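You operate a simulated robot arm through the tools that you are given. There is no shell and no other tool. Be economical: measure what you need, move in short steps, check, and stop when the job is done.

The job below is to be done with a simulated robot arm. You get a single attempt, and the scene is never put back.

JOB
Funnel the refill into the empty trial bottle and close it with the white dropper.
Fine: beaker and funnel go back.

Only the result counts: the job must be done as asked and must still hold three seconds after the hand-in. Knocking over, shifting, dropping, spilling or breaking anything else fails it.

ROBOT AND FRAMES
A 7-joint arm with a two-finger parallel gripper, fixed in place. Base frame: the origin is at the foot of the arm, x ahead of it, y to its left, z up; the work surface is at about z = 0.95. Units: m, rad, N and s.
With the tool pointing down near the work surface it reaches from about 0.22 to 0.68 m from the base axis. Its first joint turns from -1.152 to 1.152 rad. Payload 2.4 kg.
The tool frame sits at the grasp point between the pads (the TCP): z along the fingers, y along the line on which they close. The tips reach 0.03 m beyond it. Largest opening 0.094 m; finger width 0.028, thickness 0.01; the body of the gripper, 0.05 by 0.096 m, starts 0.055 m behind the TCP.
Orientation is that of the tool frame in the base frame, as a unit quaternion [w, x, y, z]. With the fingers straight down and closing along the base's y, the tool's x points along the base's -x, its y along +y and its z along -z.

CONTROLS
- The arm moves only by the tool jog_arm. Its argument "deltas" is a list of rows, each a list of 7 numbers: the finger opening in m, from 0 to 0.094, then the shift along the base's x, y, z in m, then the turn, a rotation vector about the base's x, y, z in rad. In form: [[hand, x, y, z, wx, wy, wz], ...]. A call has 1 to 12 rows; each row is the pose to reach, as a shift and turn from the pose commanded when the call began. A row lasts 0.2 s, in which the tool goes at most 0.05 m and 0.15 rad; a call with a longer step from one row to the next is refused whole, and so is a gripper value outside its range. A pose out of reach is approached as far as the arm can. The call stops where the force on the tool passes 40 N (or 10 N more than at its start, if that is more) or the arm is blocked; 0.2 s more then pass. Each finger travels about 0.153 m/s and halts on what it meets, pressing with about 21 N; the grip force reading is that of the motor and also rises with nothing between the fingers. The clock runs only during rows and for 0.2 s after the last one: add rows that repeat a pose to give the fingers time. The reply holds the time, the measured pose of the TCP, the force on the tool along the base axes, the opening and the grip force, in the units named above and with some noise.
- Cameras (640 x 400 px; columns grow to the right, rows downward): "scene" is fixed at [0.0321, 0.4661, 1.4503]; the picture's right is [-0.81, -0.58, 0.00], its down [-0.30, 0.42, -0.86] and it looks along [0.50, -0.70, -0.51] (base axes); focal length 332 px, centre (320, 200). "wrist" rides on the gripper at [-0.037, 0, -0.058] in the tool frame; the picture's right is [0.00, -1.00, 0.00], its down [0.97, 0.00, -0.24] and it looks along [0.24, 0.00, 0.97] (tool axes); focal length 218 px, centre (320, 200). There is no depth. A picture from a camera that has moved, and an enlarged one, comes with that camera's place and axes in the base frame and with its lens.
- get_image(camera): a new picture of that camera. The clock stands still meanwhile.
- inspect(camera, box): a new picture of the part [left, top, right, bottom] of that camera's present view, enlarged. The clock stands still meanwhile.
- sign_off(): hands the job in; it is judged then, once.

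Work in short steps. Places have to be worked out from the pictures, the camera data and where the tool is seen: move nearer, look again, correct. Check each grasp and each placing, and mend what went wrong. You have 120 turns and 84 pictures in all, those below and enlarged ones among them. Open the gripper and draw the arm clear of the work before you hand the job in, unless the task says otherwise; then end with one line.

The tools are called after "Request:" as name(argument=value, ...) on one line, values as JSON. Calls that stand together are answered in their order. jog_arm: Moves the arm, as the interface text tells. Its arguments: {"type":"object","properties":{"deltas":{"type":"array","items":{"type":"array","items":{"type":"number"}}}},"required":["deltas"]} The other tools are called the same way: get_image (camera) takes a picture; inspect (camera, box) takes an enlarged picture of a part of a camera's view; sign_off () hands the job in.

At the start:

```text
time_s: 0.0
tcp_pos: [0.3573, 0.1333, 1.2571]
tcp_rot: [0.0, 0.0, 1.0, 0.0]
contact_force: [-0.4, -0.3, 0.0]
gripper_width: 0.0938
gripper_force: 0.0
```

scene: 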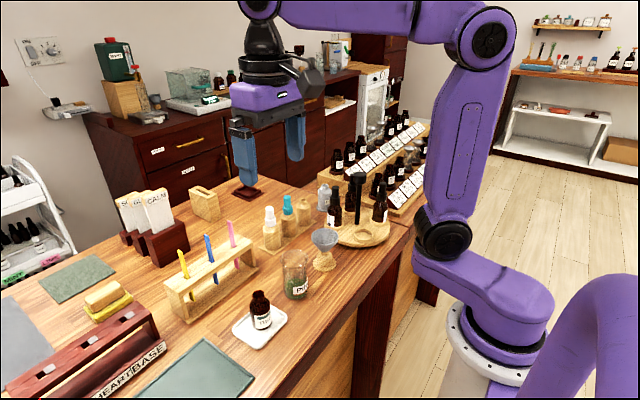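
wrist: 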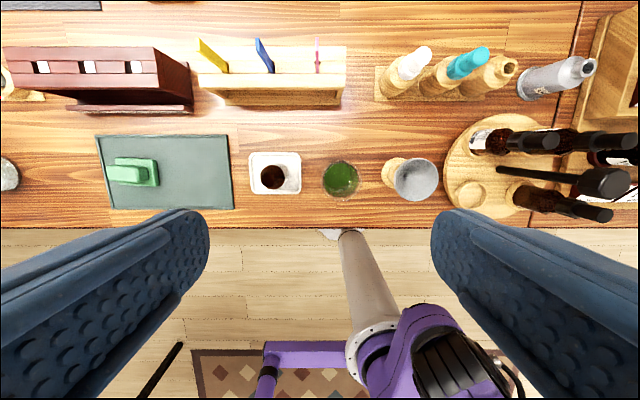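

I'll start by enlarging the work area in both views to identify the objects.

Request:
inspect(camera="scene", box=[220, 160, 420, 360])

Request:
inspect(camera="wrist", box=[220, 20, 460, 220])

```text
2.00 times, centred on (320, 260) of scene
camera zoom: at [0.0321, 0.4661, 1.4503], right [-0.81, -0.58, 0.0], down [-0.3, 0.42, -0.86], along [0.5, -0.7, -0.51], focal length 665 px, centre (320, 80)
```

zoom: 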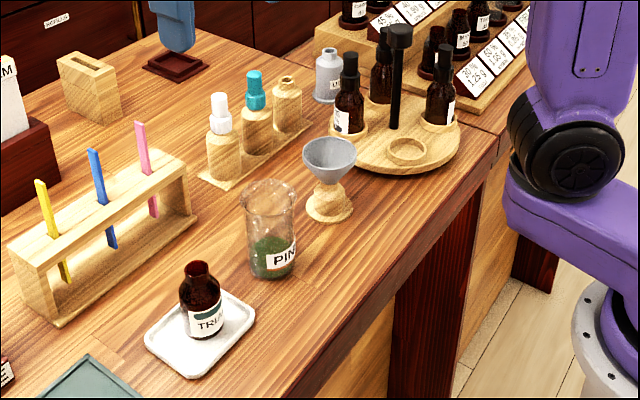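

```text
2.00 times, centred on (340, 120) of wrist
camera zoom: at [0.3929, 0.1317, 1.3149], right [0.0, -1.0, 0.0], down [-0.97, 0.0, 0.24], along [-0.24, 0.0, -0.97], focal length 436 px, centre (280, 360)
```

zoom: 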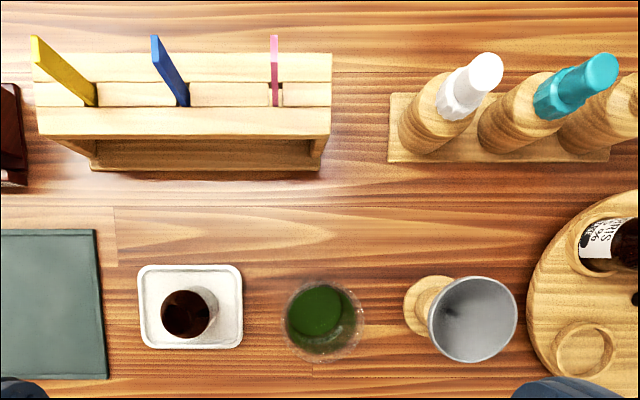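

The trial bottle is on the tray near (0.35, 0.20), the beaker near (0.35, 0.10), the funnel in its stand near (0.35, 0.01), and the white dropper near (0.48, 0.02). I'll lower the wrist camera over the bottle to measure it.

Request:
jog_arm(deltas=[[0.094, 0.0, 0.022, -0.042, 0, 0, 0], [0.094, 0.0, 0.044, -0.084, 0, 0, 0], [0.094, 0.0, 0.067, -0.117, 0, 0, 0], [0.094, 0.0, 0.067, -0.117, 0, 0, 0]])

Request:
get_image(camera="wrist")

Request:
inspect(camera="scene", box=[290, 170, 370, 220])

```text
time_s: 1.0
tcp_pos: [0.3609, 0.1985, 1.1388]
tcp_rot: [-0.001, 0.0, 1.0, 0.0]
contact_force: [0.4, -1.0, -0.5]
gripper_width: 0.094
gripper_force: 0.1
```

```text
79 pictures are left
camera wrist: at [0.3971, 0.1988, 1.1969], right [0.0, -1.0, 0.0], down [-0.97, 0.0, 0.24], along [-0.24, 0.0, -0.97], focal length 218 px, centre (320, 200)
```

wrist: 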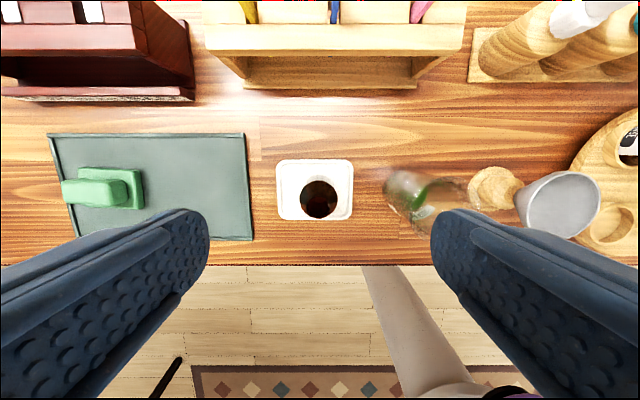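

```text
8.00 times, centred on (330, 195) of scene
camera zoom: at [0.032, 0.4662, 1.4503], right [-0.81, -0.58, 0.0], down [-0.3, 0.42, -0.86], along [0.5, -0.7, -0.51], focal length 2660 px, centre (240, 240)
```

zoom: 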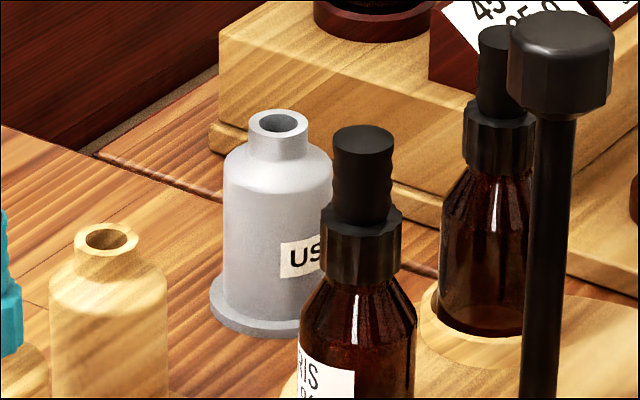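

The bottle is right below the camera. Now I'll enlarge the funnel, the bottle and the droppers.

Request:
inspect(camera="scene", box=[270, 220, 350, 270])

Request:
inspect(camera="scene", box=[220, 280, 300, 350])

Request:
inspect(camera="wrist", box=[270, 150, 370, 230])

Request:
inspect(camera="scene", box=[250, 190, 330, 260])

```text
8.00 times, centred on (310, 245) of scene
camera zoom: at [0.032, 0.4662, 1.4503], right [-0.81, -0.58, 0.0], down [-0.3, 0.42, -0.86], along [0.5, -0.7, -0.51], focal length 2660 px, centre (400, -160)
```

zoom: 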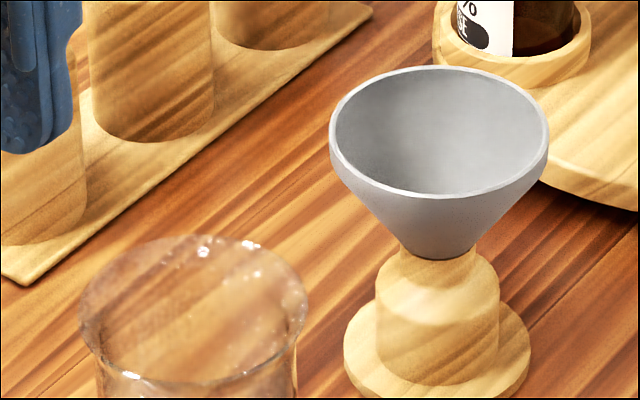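

```text
5.71 times, centred on (260, 315) of scene
camera zoom: at [0.032, 0.4662, 1.4503], right [-0.81, -0.58, 0.0], down [-0.3, 0.42, -0.86], along [0.5, -0.7, -0.51], focal length 1900 px, centre (663, -457)
```

zoom: 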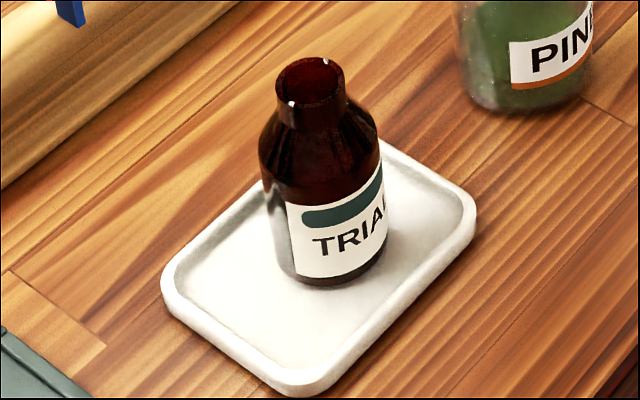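

```text
5.00 times, centred on (320, 190) of wrist
camera zoom: at [0.3971, 0.1988, 1.1969], right [0.0, -1.0, 0.0], down [-0.97, 0.0, 0.24], along [-0.24, 0.0, -0.97], focal length 1091 px, centre (320, 250)
```

zoom: 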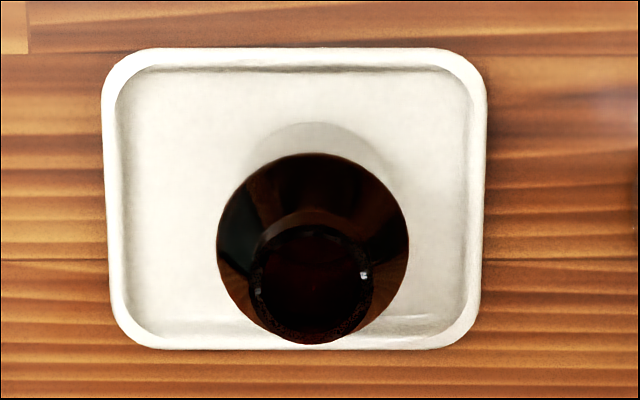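

```text
5.71 times, centred on (290, 225) of scene
camera zoom: at [0.032, 0.4662, 1.4503], right [-0.81, -0.58, 0.0], down [-0.3, 0.42, -0.86], along [0.5, -0.7, -0.51], focal length 1900 px, centre (491, 57)
```

zoom: 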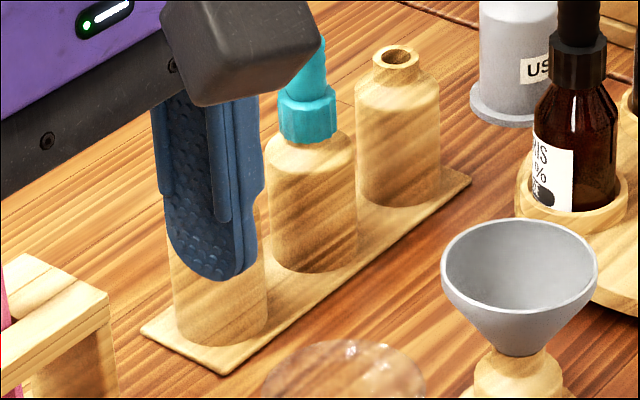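

Combining both views puts the bottle mouth at about (0.350, 0.200, 1.027) and the funnel rim at about (0.350, 0.003, 1.027), 57 mm across. I'll move over the funnel and check the alignment.

Request:
jog_arm(deltas=[[0.085, -0.002, -0.045, 0, 0, 0, 0], [0.08, -0.005, -0.09, 0, 0, 0, 0], [0.08, -0.008, -0.135, 0, 0, 0, 0], [0.08, -0.01, -0.18, -0.01, 0, 0, 0], [0.08, -0.01, -0.196, -0.02, 0, 0, 0], [0.08, -0.01, -0.196, -0.02, 0, 0, 0]])

Request:
get_image(camera="wrist")

Request:
get_image(camera="scene")

```text
time_s: 2.4
tcp_pos: [0.3476, 0.0026, 1.121]
tcp_rot: [0.0, -0.001, 1.0, 0.0]
contact_force: [-0.1, 1.1, 1.2]
gripper_width: 0.0797
gripper_force: 0.2
```

```text
73 pictures are left
camera wrist: at [0.3827, 0.0023, 1.179], right [0.0, -1.0, 0.0], down [-0.97, 0.0, 0.24], along [-0.24, 0.0, -0.97], focal length 218 px, centre (320, 200)
```

wrist: 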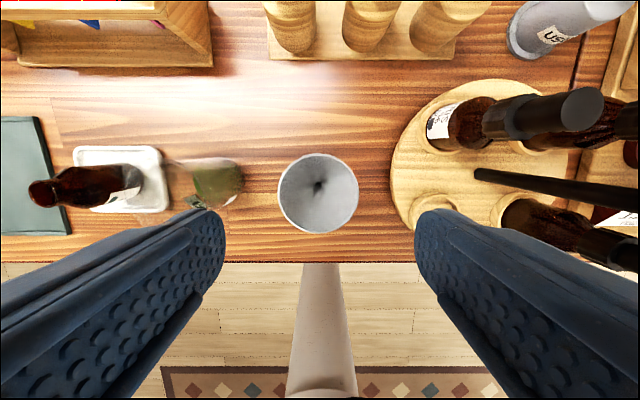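

```text
72 pictures are left
```

scene: 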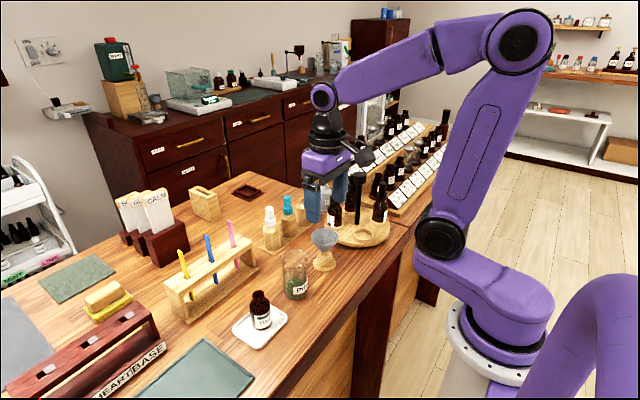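

The funnel centre measures (0.349, 0.004, 1.027), so I'm nearly on it. I'll descend and close on the rim.

Request:
jog_arm(deltas=[[0.08, 0.003, 0.001, -0.04, 0, 0, 0], [0.08, 0.003, 0.001, -0.075, 0, 0, 0], [0.08, 0.003, 0.001, -0.097, 0, 0, 0], [0.08, 0.003, 0.001, -0.097, 0, 0, 0], [0.065, 0.003, 0.001, -0.097, 0, 0, 0], [0.058, 0.003, 0.001, -0.097, 0, 0, 0], [0.05, 0.003, 0.001, -0.097, 0, 0, 0], [0.05, 0.003, 0.001, -0.097, 0, 0, 0]])

Request:
get_image(camera="wrist")

```text
time_s: 4.2
tcp_pos: [0.3506, 0.0015, 1.0224]
tcp_rot: [0.0, 0.001, 1.0, 0.0]
contact_force: [-0.4, -0.4, 0.2]
gripper_width: 0.0571
gripper_force: 14.1
```

```text
71 pictures are left
camera wrist: at [0.3853, 0.0022, 1.0808], right [0.0, -1.0, 0.0], down [-0.97, 0.0, 0.24], along [-0.24, 0.0, -0.97], focal length 218 px, centre (320, 200)
```

wrist: 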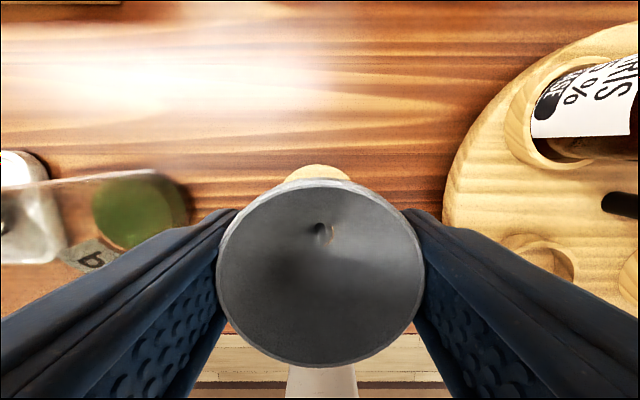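

The funnel is gripped by its rim (57.1 mm). I'll lift it straight up 6 cm and check it.

Request:
jog_arm(deltas=[[0.045, 0, 0, 0.02, 0, 0, 0], [0.045, 0, 0, 0.05, 0, 0, 0], [0.045, 0, 0, 0.09, 0, 0, 0], [0.045, 0, 0, 0.11, 0, 0, 0], [0.045, 0, 0, 0.11, 0, 0, 0]])

Request:
inspect(camera="scene", box=[270, 150, 390, 290])

Request:
get_image(camera="wrist")

```text
time_s: 5.4
tcp_pos: [0.3506, 0.004, 1.1355]
tcp_rot: [-0.001, 0.0, 1.0, 0.0]
contact_force: [-0.5, -0.7, 0.0]
gripper_width: 0.045
gripper_force: 0.0
```

```text
2.86 times, centred on (330, 220) of scene
camera zoom: at [0.032, 0.4661, 1.4503], right [-0.81, -0.58, 0.0], down [-0.3, 0.42, -0.86], along [0.5, -0.7, -0.51], focal length 950 px, centre (291, 143)
```

zoom: 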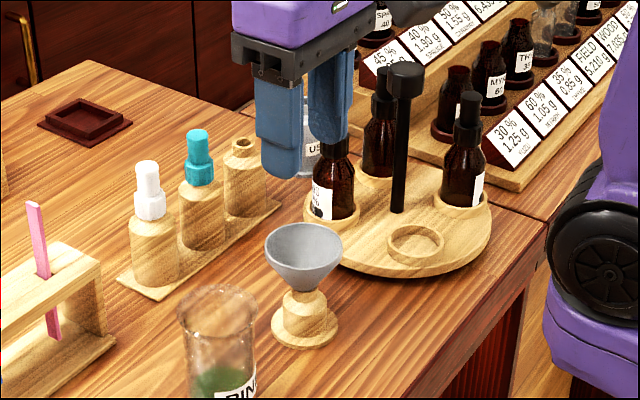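

```text
69 pictures are left
camera wrist: at [0.3862, 0.004, 1.1933], right [0.0, -1.0, 0.0], down [-0.97, 0.0, 0.24], along [-0.24, 0.0, -0.97], focal length 218 px, centre (320, 200)
```

wrist: 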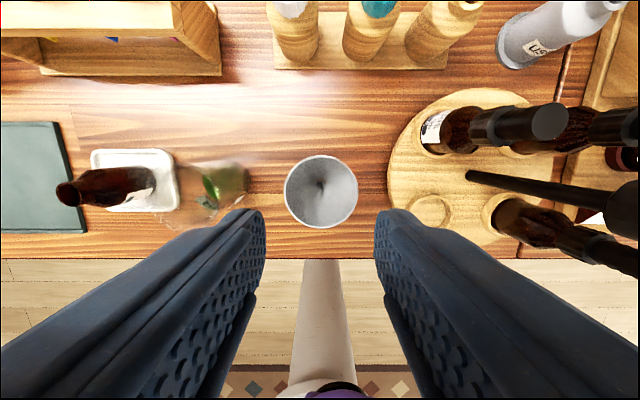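

The rim slipped out because the grip was too light; the funnel still sits in its stand. I'll retry from the same place, slightly lower and with the full squeeze.

Request:
jog_arm(deltas=[[0.08, 0, 0, 0, 0, 0, 0], [0.08, 0, 0, 0, 0, 0, 0], [0.08, 0, 0, -0.04, 0, 0, 0], [0.08, 0, 0, -0.08, 0, 0, 0], [0.08, 0, 0, -0.114, 0, 0, 0], [0.08, 0, 0, -0.114, 0, 0, 0], [0.05, 0, 0, -0.114, 0, 0, 0], [0.02, 0, 0, -0.114, 0, 0, 0], [0.0, 0, 0, -0.114, 0, 0, 0], [0.0, 0, 0, -0.114, 0, 0, 0], [0.0, 0, 0, -0.114, 0, 0, 0]])

```text
time_s: 7.8
tcp_pos: [0.3458, 0.0031, 1.0194]
tcp_rot: [0.0, 0.0, 1.0, 0.0]
contact_force: [0.0, -0.7, 0.2]
gripper_width: 0.0587
gripper_force: 13.8
```

It's holding at about 58 mm. I'll lift slowly in small increments and watch the opening.

Request:
jog_arm(deltas=[[0.0, 0, 0, 0.003, 0, 0, 0], [0.0, 0, 0, 0.006, 0, 0, 0], [0.0, 0, 0, 0.01, 0, 0, 0]])

Request:
inspect(camera="scene", box=[270, 190, 370, 280])

```text
time_s: 8.6
tcp_pos: [0.3475, 0.0025, 1.03]
tcp_rot: [-0.001, 0.0, 1.0, 0.0]
contact_force: [-6.6, 0.7, -1.9]
gripper_width: 0.0586
gripper_force: 13.7
```

```text
4.44 times, centred on (320, 235) of scene
camera zoom: at [0.0319, 0.4661, 1.4503], right [-0.81, -0.58, 0.0], down [-0.3, 0.42, -0.86], along [0.5, -0.7, -0.51], focal length 1478 px, centre (320, 44)
```

zoom: 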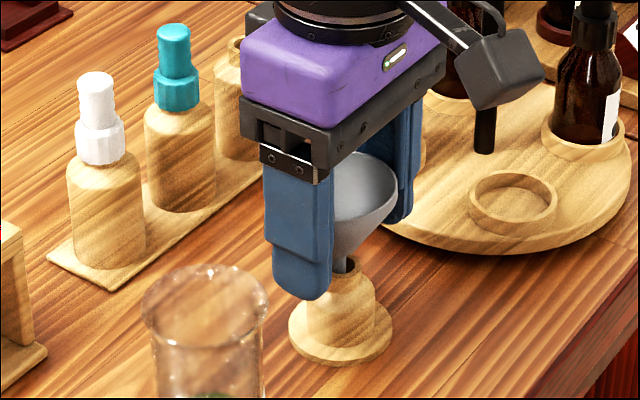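

The funnel has risen but there is some sideways force. I'll look closer before continuing.

Request:
get_image(camera="wrist")

Request:
inspect(camera="scene", box=[305, 215, 345, 255])

```text
67 pictures are left
camera wrist: at [0.3843, 0.0027, 1.0876], right [0.0, -1.0, 0.0], down [-0.97, 0.0, 0.24], along [-0.24, 0.0, -0.97], focal length 218 px, centre (320, 200)
```

wrist: 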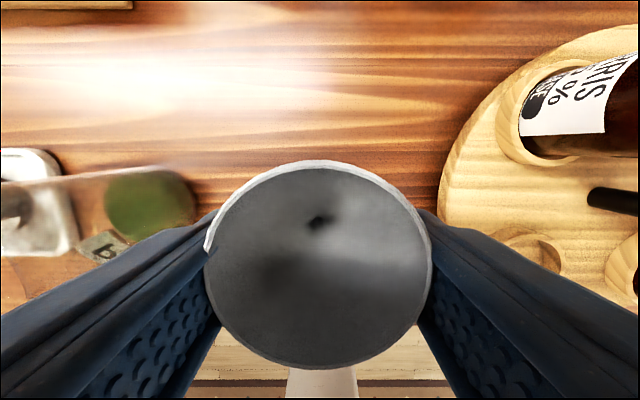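

```text
10.00 times, centred on (325, 235) of scene
camera zoom: at [0.0319, 0.4661, 1.4503], right [-0.81, -0.58, 0.0], down [-0.3, 0.42, -0.86], along [0.5, -0.7, -0.51], focal length 3325 px, centre (270, -150)
```

zoom: 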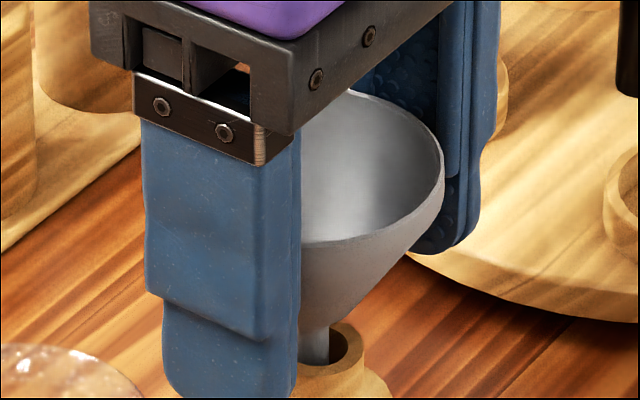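

The funnel has pivoted slightly about the finger axis because the grip was a few millimetres off-centre in x. I'll lower it back, release, shift +4 mm in x and regrip.

Request:
jog_arm(deltas=[[0.0, 0, 0, -0.005, 0, 0, 0], [0.0, 0, 0, -0.01, 0, 0, 0], [0.05, 0, 0, -0.01, 0, 0, 0], [0.08, 0, 0, -0.01, 0, 0, 0], [0.08, 0.004, 0, -0.008, 0, 0, 0], [0.08, 0.004, 0, -0.008, 0, 0, 0]])

Request:
get_image(camera="wrist")

Request:
inspect(camera="scene", box=[305, 215, 345, 275])

```text
time_s: 10.0
tcp_pos: [0.3541, 0.0047, 1.0203]
tcp_rot: [0.0, 0.001, 1.0, 0.0]
contact_force: [0.4, 0.0, 0.0]
gripper_width: 0.0801
gripper_force: 0.1
```

```text
65 pictures are left
camera wrist: at [0.3895, 0.0037, 1.0794], right [0.0, -1.0, 0.0], down [-0.97, 0.0, 0.24], along [-0.24, 0.0, -0.97], focal length 218 px, centre (320, 200)
```

wrist: 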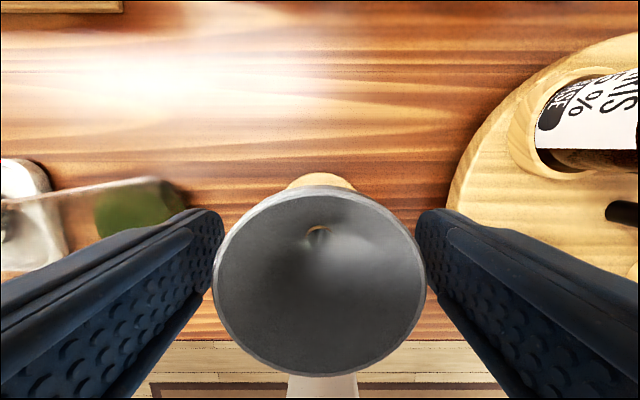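

```text
6.67 times, centred on (325, 245) of scene
camera zoom: at [0.0321, 0.4661, 1.4503], right [-0.81, -0.58, 0.0], down [-0.3, 0.42, -0.86], along [0.5, -0.7, -0.51], focal length 2216 px, centre (287, -100)
```

zoom: 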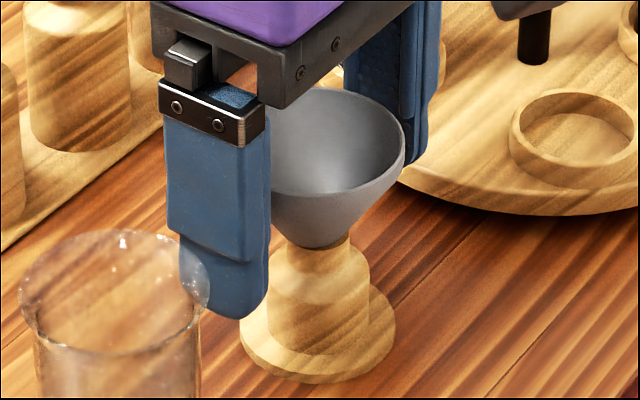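

Seated upright again. The projection puts the funnel centre 1.5 mm toward −x of the TCP, so I'll correct that, squeeze fully and lift slowly.

Request:
jog_arm(deltas=[[0.08, -0.0015, 0, 0.002, 0, 0, 0], [0.06, -0.0015, 0, 0.002, 0, 0, 0], [0.04, -0.0015, 0, 0.002, 0, 0, 0], [0.0, -0.0015, 0, 0.002, 0, 0, 0], [0.0, -0.0015, 0, 0.002, 0, 0, 0], [0.0, -0.0015, 0, 0.002, 0, 0, 0], [0.0, -0.0015, 0, 0.005, 0, 0, 0], [0.0, -0.0015, 0, 0.009, 0, 0, 0], [0.0, -0.0015, 0, 0.014, 0, 0, 0], [0.0, -0.0015, 0, 0.02, 0, 0, 0], [0.0, -0.0015, 0, 0.02, 0, 0, 0]])

Request:
get_image(camera="wrist")

Request:
inspect(camera="scene", box=[305, 205, 345, 265])

```text
time_s: 12.4
tcp_pos: [0.3516, 0.0047, 1.0411]
tcp_rot: [0.0, -0.001, 1.0, 0.0]
contact_force: [1.3, -0.3, 0.1]
gripper_width: 0.0567
gripper_force: 14.1
```

```text
63 pictures are left
camera wrist: at [0.3878, 0.0039, 1.0992], right [0.0, -1.0, 0.0], down [-0.97, 0.0, 0.24], along [-0.24, 0.0, -0.97], focal length 218 px, centre (320, 200)
```

wrist: 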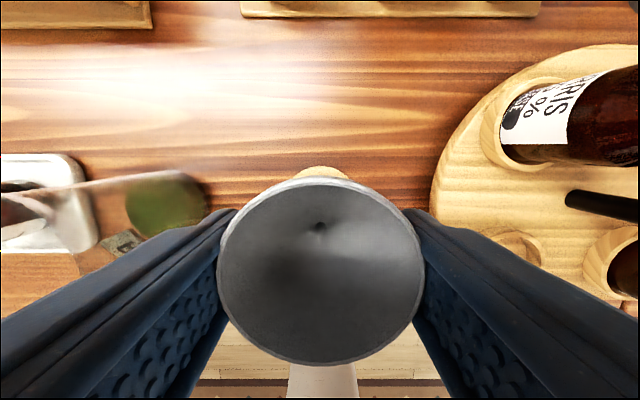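

```text
6.67 times, centred on (325, 235) of scene
camera zoom: at [0.0321, 0.4661, 1.4503], right [-0.81, -0.58, 0.0], down [-0.3, 0.42, -0.86], along [0.5, -0.7, -0.51], focal length 2216 px, centre (287, -33)
```

zoom: 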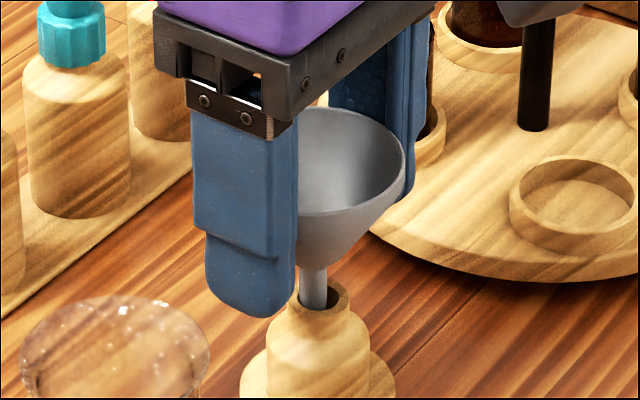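

It's lifting cleanly and nearly upright. I'll raise it until the stem clears.

Request:
jog_arm(deltas=[[0.0, 0, 0, 0.012, 0, 0, 0], [0.0, 0, 0, 0.027, 0, 0, 0], [0.0, 0, 0, 0.045, 0, 0, 0], [0.0, 0, 0, 0.07, 0, 0, 0], [0.0, 0, 0, 0.1, 0, 0, 0], [0.0, 0, 0, 0.1, 0, 0, 0]])

Request:
get_image(camera="wrist")

Request:
inspect(camera="scene", box=[290, 160, 360, 270])

```text
time_s: 13.8
tcp_pos: [0.3548, 0.0045, 1.1393]
tcp_rot: [0.0, 0.0, 1.0, 0.0]
contact_force: [-0.5, -0.1, 0.3]
gripper_width: 0.0567
gripper_force: 14.1
```

```text
61 pictures are left
camera wrist: at [0.3906, 0.0046, 1.1977], right [0.0, -1.0, 0.0], down [-0.97, 0.0, 0.24], along [-0.24, 0.0, -0.97], focal length 218 px, centre (320, 200)
```

wrist: 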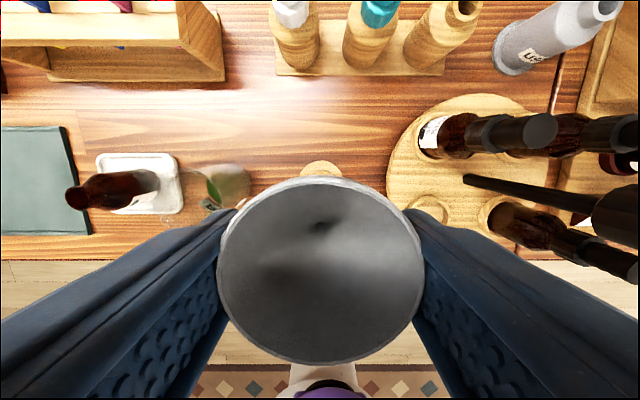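

```text
3.64 times, centred on (325, 215) of scene
camera zoom: at [0.0321, 0.4661, 1.4503], right [-0.81, -0.58, 0.0], down [-0.3, 0.42, -0.86], along [0.5, -0.7, -0.51], focal length 1209 px, centre (302, 146)
```

zoom: 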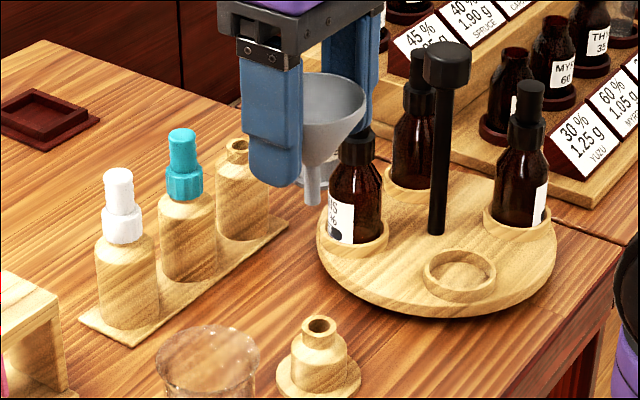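

It's free. I'll look closer at how vertical the funnel hangs before going to the bottle.

Request:
inspect(camera="scene", box=[300, 170, 340, 220])

Request:
inspect(camera="wrist", box=[270, 170, 370, 250])

```text
8.00 times, centred on (320, 195) of scene
camera zoom: at [0.0321, 0.4661, 1.4503], right [-0.81, -0.58, 0.0], down [-0.3, 0.42, -0.86], along [0.5, -0.7, -0.51], focal length 2660 px, centre (320, 240)
```

zoom: 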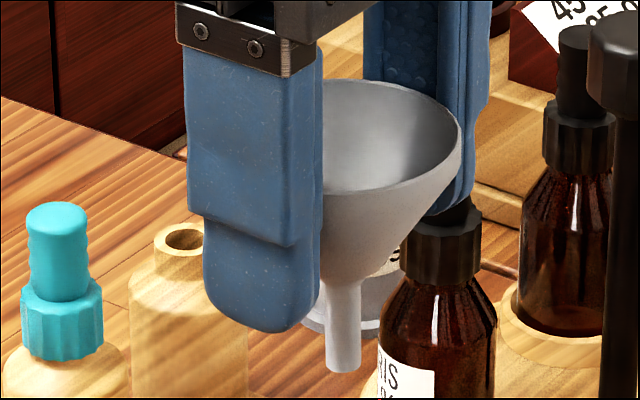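

```text
5.00 times, centred on (320, 210) of wrist
camera zoom: at [0.3906, 0.0046, 1.1977], right [0.0, -1.0, 0.0], down [-0.97, 0.0, 0.24], along [-0.24, 0.0, -0.97], focal length 1091 px, centre (320, 150)
```

zoom: 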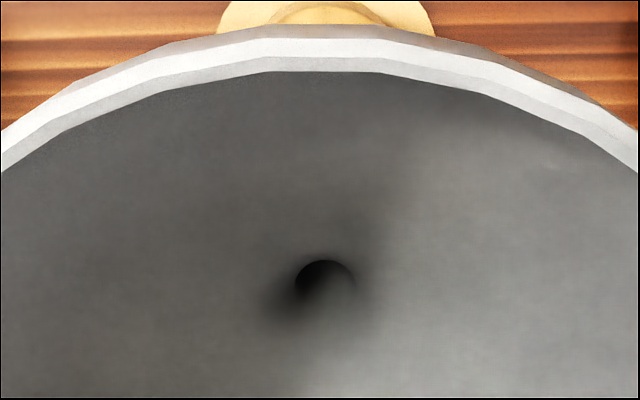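

The stem hangs vertical, with its tip 61 mm below the TCP. I'll carry it over the bottle mouth, staying 5 cm above.

Request:
jog_arm(deltas=[[0.0, 0, 0.02, 0, 0, 0, 0], [0.0, -0.001, 0.05, 0, 0, 0, 0], [0.0, -0.001, 0.085, 0, 0, 0, 0], [0.0, -0.002, 0.12, 0, 0, 0, 0], [0.0, -0.003, 0.155, 0, 0, 0, 0], [0.0, -0.004, 0.18, 0, 0, 0, 0], [0.0, -0.004, 0.196, 0, 0, 0, 0], [0.0, -0.004, 0.196, 0, 0, 0, 0]])

Request:
inspect(camera="scene", box=[225, 240, 305, 340])

Request:
get_image(camera="wrist")

```text
time_s: 15.6
tcp_pos: [0.3494, 0.2025, 1.14]
tcp_rot: [0.0, 0.0, 1.0, 0.001]
contact_force: [0.1, -0.3, 0.6]
gripper_width: 0.0565
gripper_force: 13.9
```

```text
4.00 times, centred on (265, 290) of scene
camera zoom: at [0.032, 0.4662, 1.4503], right [-0.81, -0.58, 0.0], down [-0.3, 0.42, -0.86], along [0.5, -0.7, -0.51], focal length 1330 px, centre (540, -160)
```

zoom: 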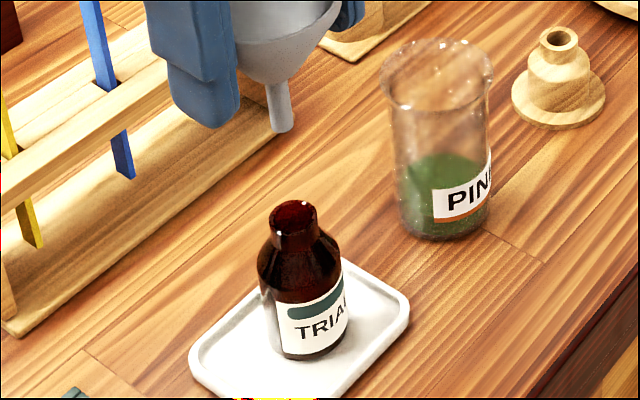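

```text
56 pictures are left
camera wrist: at [0.3846, 0.2009, 1.1978], right [0.0, -1.0, 0.0], down [-0.97, 0.0, 0.24], along [-0.24, 0.0, -0.97], focal length 218 px, centre (320, 200)
```

wrist: 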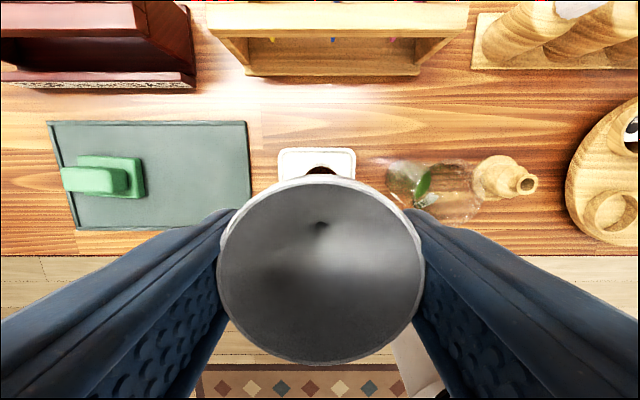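

Stem and mouth line up sideways in the scene view, and both estimates ask for a small correction of (+2.5, −1) mm. I'll lower the tip to just above the mouth and recheck.

Request:
jog_arm(deltas=[[0.0, 0.0025, -0.001, -0.015, 0, 0, 0], [0.0, 0.0025, -0.001, -0.03, 0, 0, 0], [0.0, 0.0025, -0.001, -0.042, 0, 0, 0], [0.0, 0.0025, -0.001, -0.042, 0, 0, 0]])

Request:
inspect(camera="scene", box=[245, 265, 285, 315])

```text
time_s: 16.6
tcp_pos: [0.3494, 0.1989, 1.0987]
tcp_rot: [0.0, 0.0, 1.0, 0.0]
contact_force: [1.0, -0.2, 0.0]
gripper_width: 0.0566
gripper_force: 13.9
```

```text
8.00 times, centred on (265, 290) of scene
camera zoom: at [0.0321, 0.4661, 1.4503], right [-0.81, -0.58, 0.0], down [-0.3, 0.42, -0.86], along [0.5, -0.7, -0.51], focal length 2660 px, centre (760, -520)
```

zoom: 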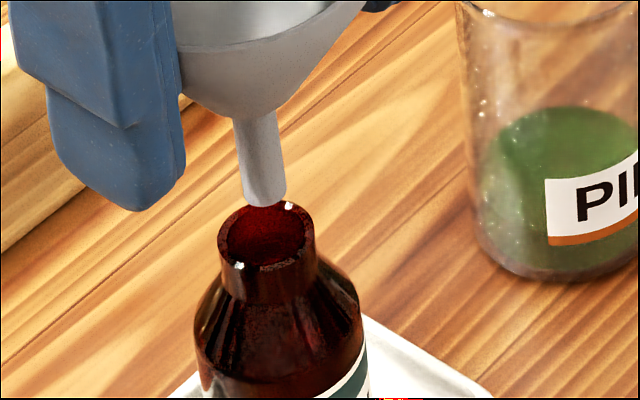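

The stem tip is about 11 mm straight above the mouth centre. I'll lower it 25 mm into the neck.

Request:
jog_arm(deltas=[[0.0, 0, 0, -0.006, 0, 0, 0], [0.0, 0, 0, -0.012, 0, 0, 0], [0.0, 0, 0, -0.018, 0, 0, 0], [0.0, 0, 0, -0.025, 0, 0, 0], [0.0, 0, 0, -0.025, 0, 0, 0]])

Request:
inspect(camera="scene", box=[245, 265, 285, 315])

```text
time_s: 17.8
tcp_pos: [0.3496, 0.1979, 1.0729]
tcp_rot: [0.0, 0.0, 1.0, 0.0]
contact_force: [-0.3, 0.0, -0.5]
gripper_width: 0.0566
gripper_force: 13.7
```

```text
8.00 times, centred on (265, 290) of scene
camera zoom: at [0.0321, 0.4661, 1.4503], right [-0.81, -0.58, 0.0], down [-0.3, 0.42, -0.86], along [0.5, -0.7, -0.51], focal length 2660 px, centre (760, -520)
```

zoom: 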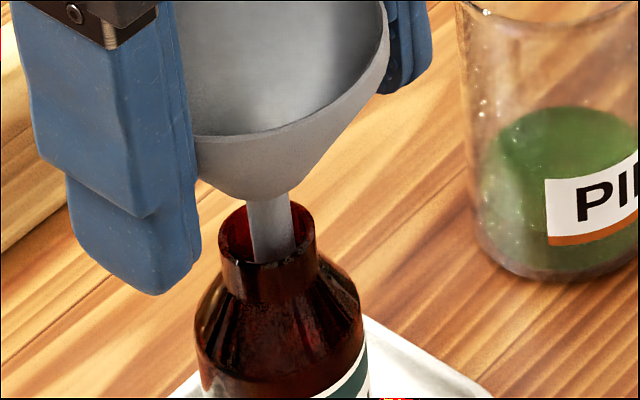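

The stem is inside the neck, with about 1 cm until the cone seats. I'll ease it down.

Request:
jog_arm(deltas=[[0.0, 0, 0, -0.004, 0, 0, 0], [0.0, 0, 0, -0.007, 0, 0, 0], [0.0, 0, 0, -0.009, 0, 0, 0], [0.0, 0, 0, -0.009, 0, 0, 0]])

Request:
inspect(camera="scene", box=[245, 265, 285, 315])

```text
time_s: 18.8
tcp_pos: [0.3517, 0.1994, 1.0636]
tcp_rot: [0.0, 0.0, 1.0, 0.0]
contact_force: [0.1, 0.5, -0.3]
gripper_width: 0.0563
gripper_force: 14.0
```

```text
8.00 times, centred on (265, 290) of scene
camera zoom: at [0.0321, 0.4661, 1.4503], right [-0.81, -0.58, 0.0], down [-0.3, 0.42, -0.86], along [0.5, -0.7, -0.51], focal length 2660 px, centre (760, -520)
```

zoom: 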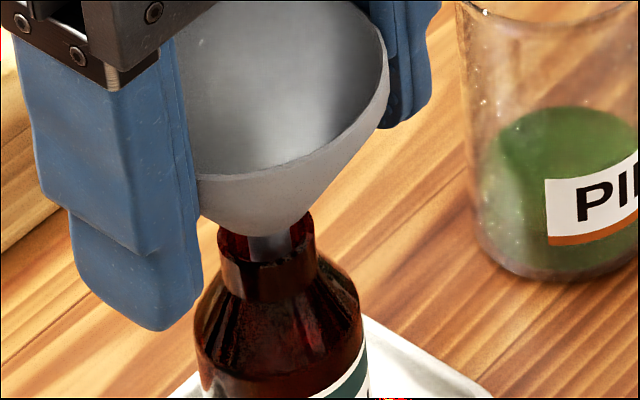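

No contact yet; I'll take small steps down.

Request:
jog_arm(deltas=[[0.0, 0, 0, -0.001, 0, 0, 0], [0.0, 0, 0, -0.002, 0, 0, 0], [0.0, 0, 0, -0.003, 0, 0, 0]])

```text
time_s: 19.6
tcp_pos: [0.3509, 0.1986, 1.0617]
tcp_rot: [0.0, 0.0, 1.0, -0.001]
contact_force: [0.2, -0.1, 0.6]
gripper_width: 0.0566
gripper_force: 14.2
```

Request:
jog_arm(deltas=[[0.0, 0, 0, -0.001, 0, 0, 0], [0.0, 0, 0, -0.002, 0, 0, 0], [0.0, 0, 0, -0.003, 0, 0, 0]])

Request:
inspect(camera="scene", box=[245, 265, 285, 315])

```text
time_s: 20.4
tcp_pos: [0.3521, 0.1984, 1.059]
tcp_rot: [0.0, 0.0, 1.0, 0.0]
contact_force: [-0.7, 0.8, -1.2]
gripper_width: 0.0567
gripper_force: 13.7
```

```text
8.00 times, centred on (265, 290) of scene
camera zoom: at [0.032, 0.4661, 1.4503], right [-0.81, -0.58, 0.0], down [-0.3, 0.42, -0.86], along [0.5, -0.7, -0.51], focal length 2660 px, centre (760, -520)
```

zoom: 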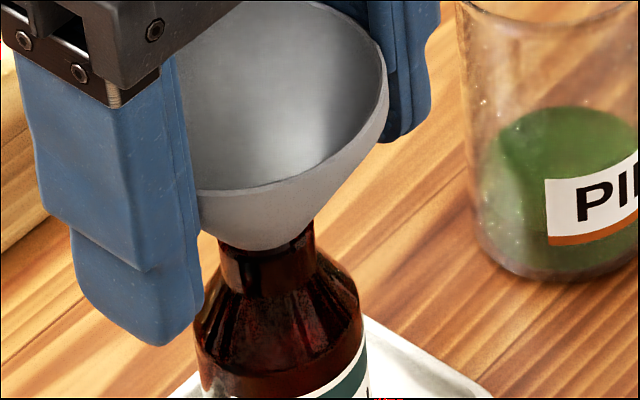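

It's almost touching. I'll go 2 mm further, watching the force.

Request:
jog_arm(deltas=[[0.0, 0, 0, -0.001, 0, 0, 0], [0.0, 0, 0, -0.002, 0, 0, 0]])

```text
time_s: 21.0
tcp_pos: [0.3519, 0.2006, 1.0569]
tcp_rot: [0.001, 0.001, 1.0, 0.001]
contact_force: [-2.7, 1.8, 11.1]
gripper_width: 0.0567
gripper_force: 13.5
```

Contact at 11 N: the cone is seated. I'll relax 1 mm, open slowly and rise clear.

Request:
jog_arm(deltas=[[0.0, 0, 0, 0.001, 0, 0, 0], [0.055, 0, 0, 0.001, 0, 0, 0], [0.06, 0, 0, 0.001, 0, 0, 0], [0.07, 0, 0, 0.001, 0, 0, 0], [0.08, 0, 0, 0.001, 0, 0, 0], [0.08, 0, 0, 0.001, 0, 0, 0]])

Request:
inspect(camera="scene", box=[235, 255, 295, 335])

Request:
get_image(camera="wrist")

```text
time_s: 22.4
tcp_pos: [0.3511, 0.2001, 1.0574]
tcp_rot: [0.001, 0.001, 1.0, 0.0]
contact_force: [-0.1, -0.9, -0.3]
gripper_width: 0.08
gripper_force: 0.1
```

```text
5.00 times, centred on (265, 295) of scene
camera zoom: at [0.0321, 0.4661, 1.4503], right [-0.81, -0.58, 0.0], down [-0.3, 0.42, -0.86], along [0.5, -0.7, -0.51], focal length 1662 px, centre (595, -275)
```

zoom: 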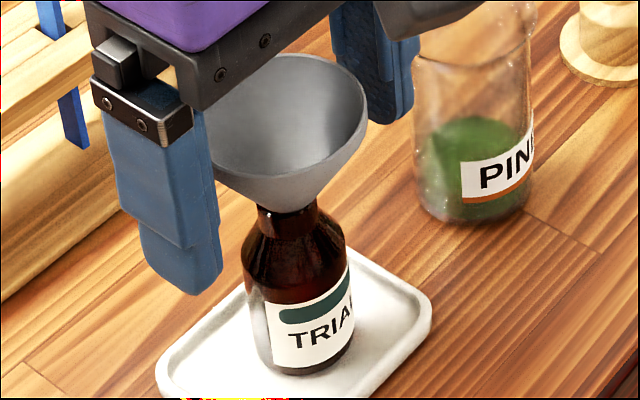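

```text
50 pictures are left
camera wrist: at [0.3868, 0.1985, 1.1158], right [0.0, -1.0, 0.0], down [-0.97, 0.0, 0.24], along [-0.24, 0.0, -0.97], focal length 218 px, centre (320, 200)
```

wrist: 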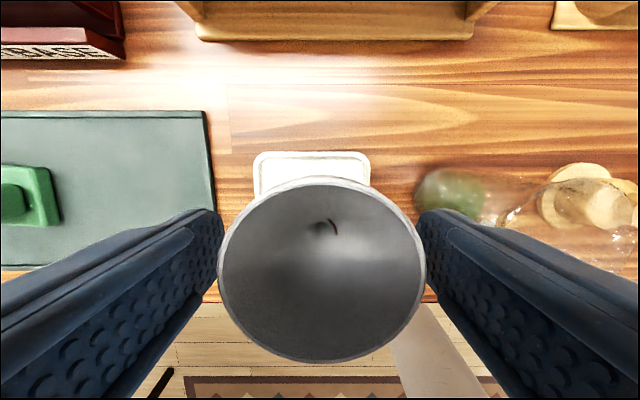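

The funnel sits upright on the bottle. I'll rise clear and, well above everything, tilt the hand to a side-grip attitude (pointing ahead-left and 35° below horizontal) to see whether it is reachable for pouring.

Request:
jog_arm(deltas=[[0.08, 0, 0, 0.04, 0, 0, 0], [0.08, 0, 0, 0.09, 0, 0, 0], [0.08, -0.005, -0.03, 0.13, 0, 0, 0], [0.08, -0.01, -0.07, 0.15, 0, 0, 0], [0.08, -0.01, -0.07, 0.15, 0, 0, 0]])

Request:
jog_arm(deltas=[[0.08, 0, 0, 0, 0.042, -0.101, 0.08], [0.08, 0, 0, 0, 0.084, -0.202, 0.16], [0.08, 0, 0, 0, 0.126, -0.303, 0.241], [0.08, 0, 0, 0, 0.167, -0.404, 0.321], [0.08, 0, 0, 0, 0.209, -0.505, 0.402], [0.08, 0, 0, 0, 0.251, -0.606, 0.482], [0.08, 0, 0, 0, 0.293, -0.707, 0.562], [0.08, 0, 0, 0, 0.335, -0.808, 0.643], [0.08, 0, 0, 0, 0.3764, -0.9086, 0.7229], [0.08, 0, 0, 0, 0.3764, -0.9086, 0.7229]])

Request:
get_image(camera="scene")

```text
refused: row 3 steps farther than a row can; nothing moved
```

```text
time_s: 24.6
tcp_pos: [0.343, 0.1978, 1.0609]
tcp_rot: [0.434, -0.327, 0.821, 0.176]
contact_force: [10.2, -25.0, 25.8]
gripper_width: 0.0939
gripper_force: 12.1
out of reach, approached as far as the arm can: row 6, 7, 9, 10
```

```text
49 pictures are left
```

scene: 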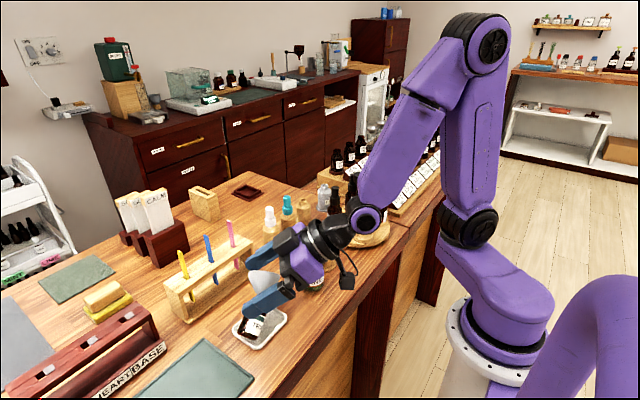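

That was my mistake. The first move was refused, so the rotation ran with the hand still around the funnel. I'll look at the damage before moving at all.

Request:
inspect(camera="scene", box=[220, 240, 340, 350])

Request:
get_image(camera="wrist")

```text
3.64 times, centred on (280, 295) of scene
camera zoom: at [0.0322, 0.4652, 1.4507], right [-0.81, -0.58, 0.0], down [-0.3, 0.42, -0.86], along [0.5, -0.7, -0.51], focal length 1209 px, centre (466, -146)
```

zoom: 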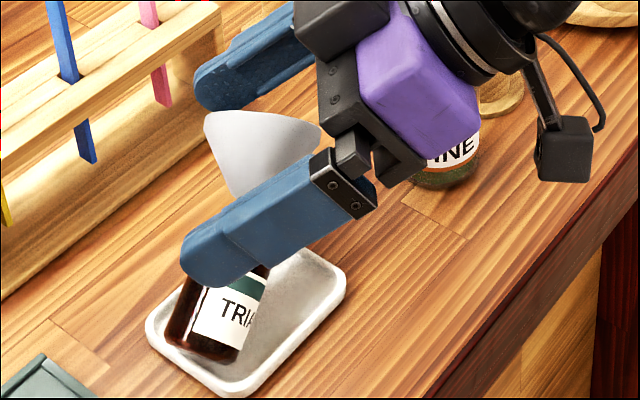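

```text
47 pictures are left
camera wrist: at [0.3227, 0.1777, 1.1252], right [0.69, -0.72, -0.01], down [-0.54, -0.51, -0.67], along [0.48, 0.46, -0.74], focal length 218 px, centre (320, 200)
```

wrist: 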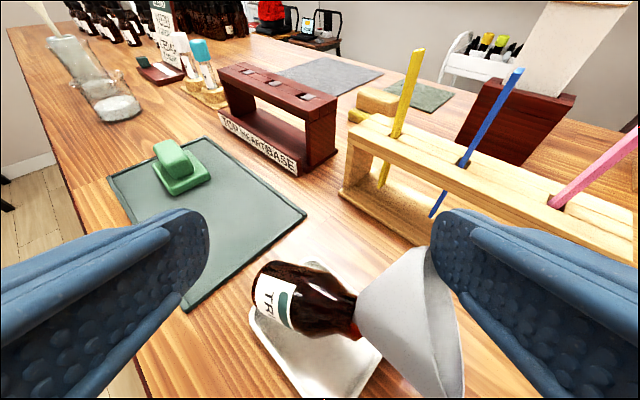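

The funnel is wedged between the fingers (they're forced to 94 mm) and the bottle leans with it; the beaker looks untouched. Going back along exactly the same rotation, slowly, should carry the funnel and bottle upright again. I'll do the first third and look.

Request:
jog_arm(deltas=[[0.08, 0, 0, 0, -0.021, 0.05, -0.04], [0.08, 0, 0, 0, -0.042, 0.101, -0.08], [0.08, 0, 0, 0, -0.063, 0.151, -0.12], [0.08, 0, 0, 0, -0.084, 0.202, -0.16]])

Request:
inspect(camera="scene", box=[220, 240, 320, 350])

Request:
get_image(camera="wrist")

```text
time_s: 25.0
tcp_pos: [0.3457, 0.1983, 1.0634]
tcp_rot: [0.423, -0.318, 0.832, 0.17]
contact_force: [5.4, -11.3, 13.0]
gripper_width: 0.0864
gripper_force: 5.9
stopped in row 1: the force on the tool passed its limit (the readings are from after the stop); the commanded pose is now the measured one
```

```text
3.64 times, centred on (270, 295) of scene
camera zoom: at [0.032, 0.4657, 1.4505], right [-0.81, -0.58, 0.0], down [-0.3, 0.42, -0.86], along [0.5, -0.7, -0.51], focal length 1209 px, centre (502, -146)
```

zoom: 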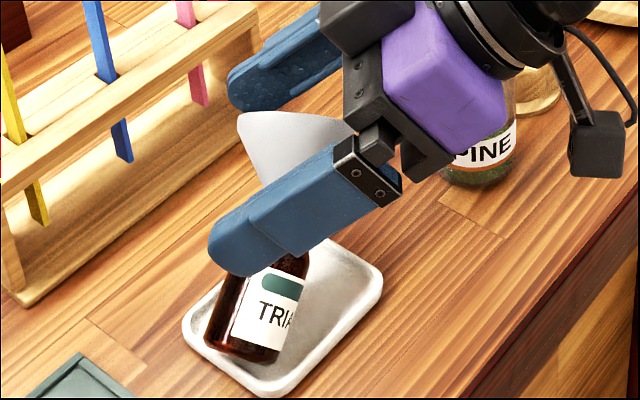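

```text
45 pictures are left
camera wrist: at [0.3257, 0.1808, 1.1283], right [0.67, -0.74, -0.01], down [-0.57, -0.51, -0.65], along [0.47, 0.44, -0.76], focal length 218 px, centre (320, 200)
```

wrist: 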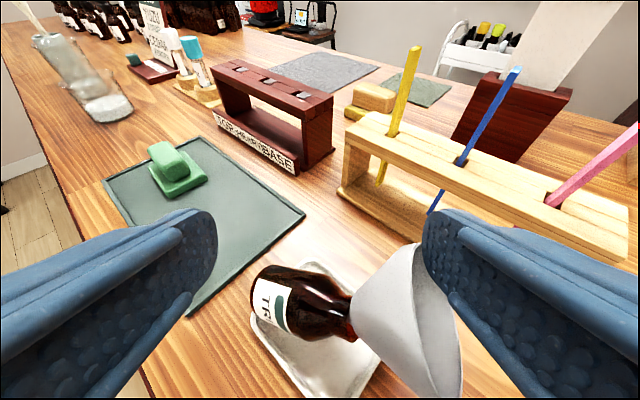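

The bottle is straightening as I reverse and the force is falling. I'll continue back in small steps.

Request:
jog_arm(deltas=[[0.08, 0, 0, 0, -0.0153, 0.038, -0.0286], [0.08, 0, 0, 0, -0.0306, 0.076, -0.0572], [0.08, 0, 0, 0, -0.0459, 0.114, -0.0858]])

Request:
inspect(camera="scene", box=[220, 240, 320, 350])

```text
time_s: 25.8
tcp_pos: [0.3438, 0.2007, 1.0626]
tcp_rot: [0.37, -0.285, 0.871, 0.152]
contact_force: [4.2, -6.9, 7.6]
gripper_width: 0.0846
gripper_force: 3.4
```

```text
3.64 times, centred on (270, 295) of scene
camera zoom: at [0.0321, 0.4659, 1.4504], right [-0.81, -0.58, 0.0], down [-0.3, 0.42, -0.86], along [0.5, -0.7, -0.51], focal length 1209 px, centre (502, -146)
```

zoom: 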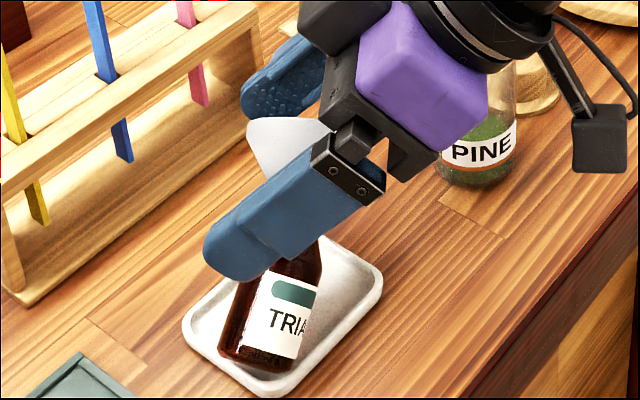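

The tilt is shrinking and so are the forces. I'll keep going.

Request:
jog_arm(deltas=[[0.08, 0, 0, 0, -0.0153, 0.038, -0.0286], [0.08, 0, 0, 0, -0.0306, 0.076, -0.0572], [0.08, 0, 0, 0, -0.0459, 0.114, -0.0858], [0.08, 0, 0, 0, -0.0612, 0.152, -0.1144]])

Request:
inspect(camera="scene", box=[220, 240, 320, 350])

Request:
get_image(camera="wrist")

```text
time_s: 26.8
tcp_pos: [0.3428, 0.2, 1.062]
tcp_rot: [0.303, -0.234, 0.915, 0.125]
contact_force: [0.5, -1.2, 0.1]
gripper_width: 0.0801
gripper_force: 0.8
```

```text
3.64 times, centred on (270, 295) of scene
camera zoom: at [0.0321, 0.4661, 1.4504], right [-0.81, -0.58, 0.0], down [-0.3, 0.42, -0.86], along [0.5, -0.7, -0.51], focal length 1209 px, centre (502, -146)
```

zoom: 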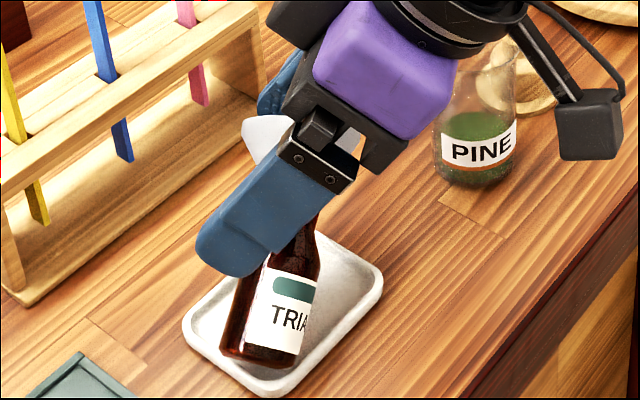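

```text
42 pictures are left
camera wrist: at [0.3384, 0.192, 1.1307], right [0.5, -0.86, -0.09], down [-0.81, -0.43, -0.41], along [0.31, 0.27, -0.91], focal length 218 px, centre (320, 200)
```

wrist: 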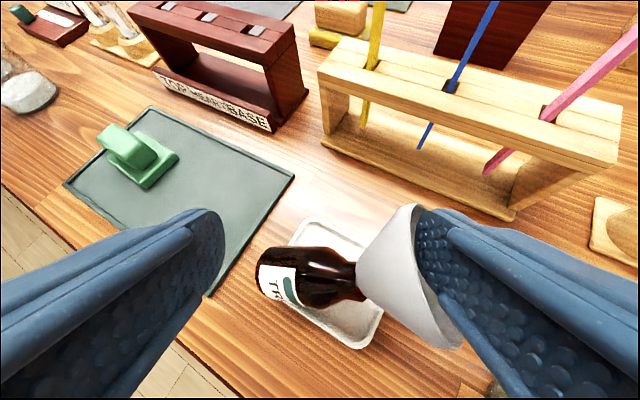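

Forces are near zero now, but the bottle still seems to lean against the far finger. I need a closer look.

Request:
inspect(camera="wrist", box=[230, 190, 470, 360])

Request:
inspect(camera="scene", box=[245, 265, 295, 345])

```text
2.35 times, centred on (350, 275) of wrist
camera zoom: at [0.3384, 0.192, 1.1307], right [0.5, -0.86, -0.09], down [-0.81, -0.43, -0.41], along [0.31, 0.27, -0.91], focal length 514 px, centre (249, 24)
```

zoom: 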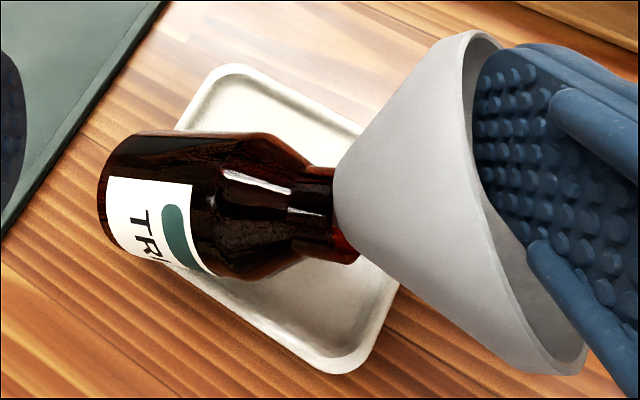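

```text
5.00 times, centred on (270, 305) of scene
camera zoom: at [0.0321, 0.4661, 1.4504], right [-0.81, -0.58, 0.0], down [-0.3, 0.42, -0.86], along [0.5, -0.7, -0.51], focal length 1662 px, centre (570, -325)
```

zoom: 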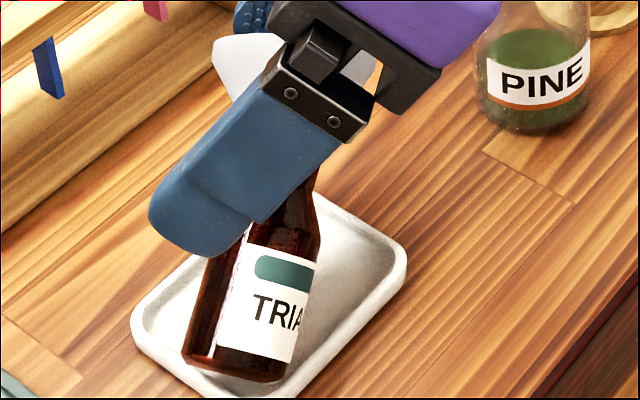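

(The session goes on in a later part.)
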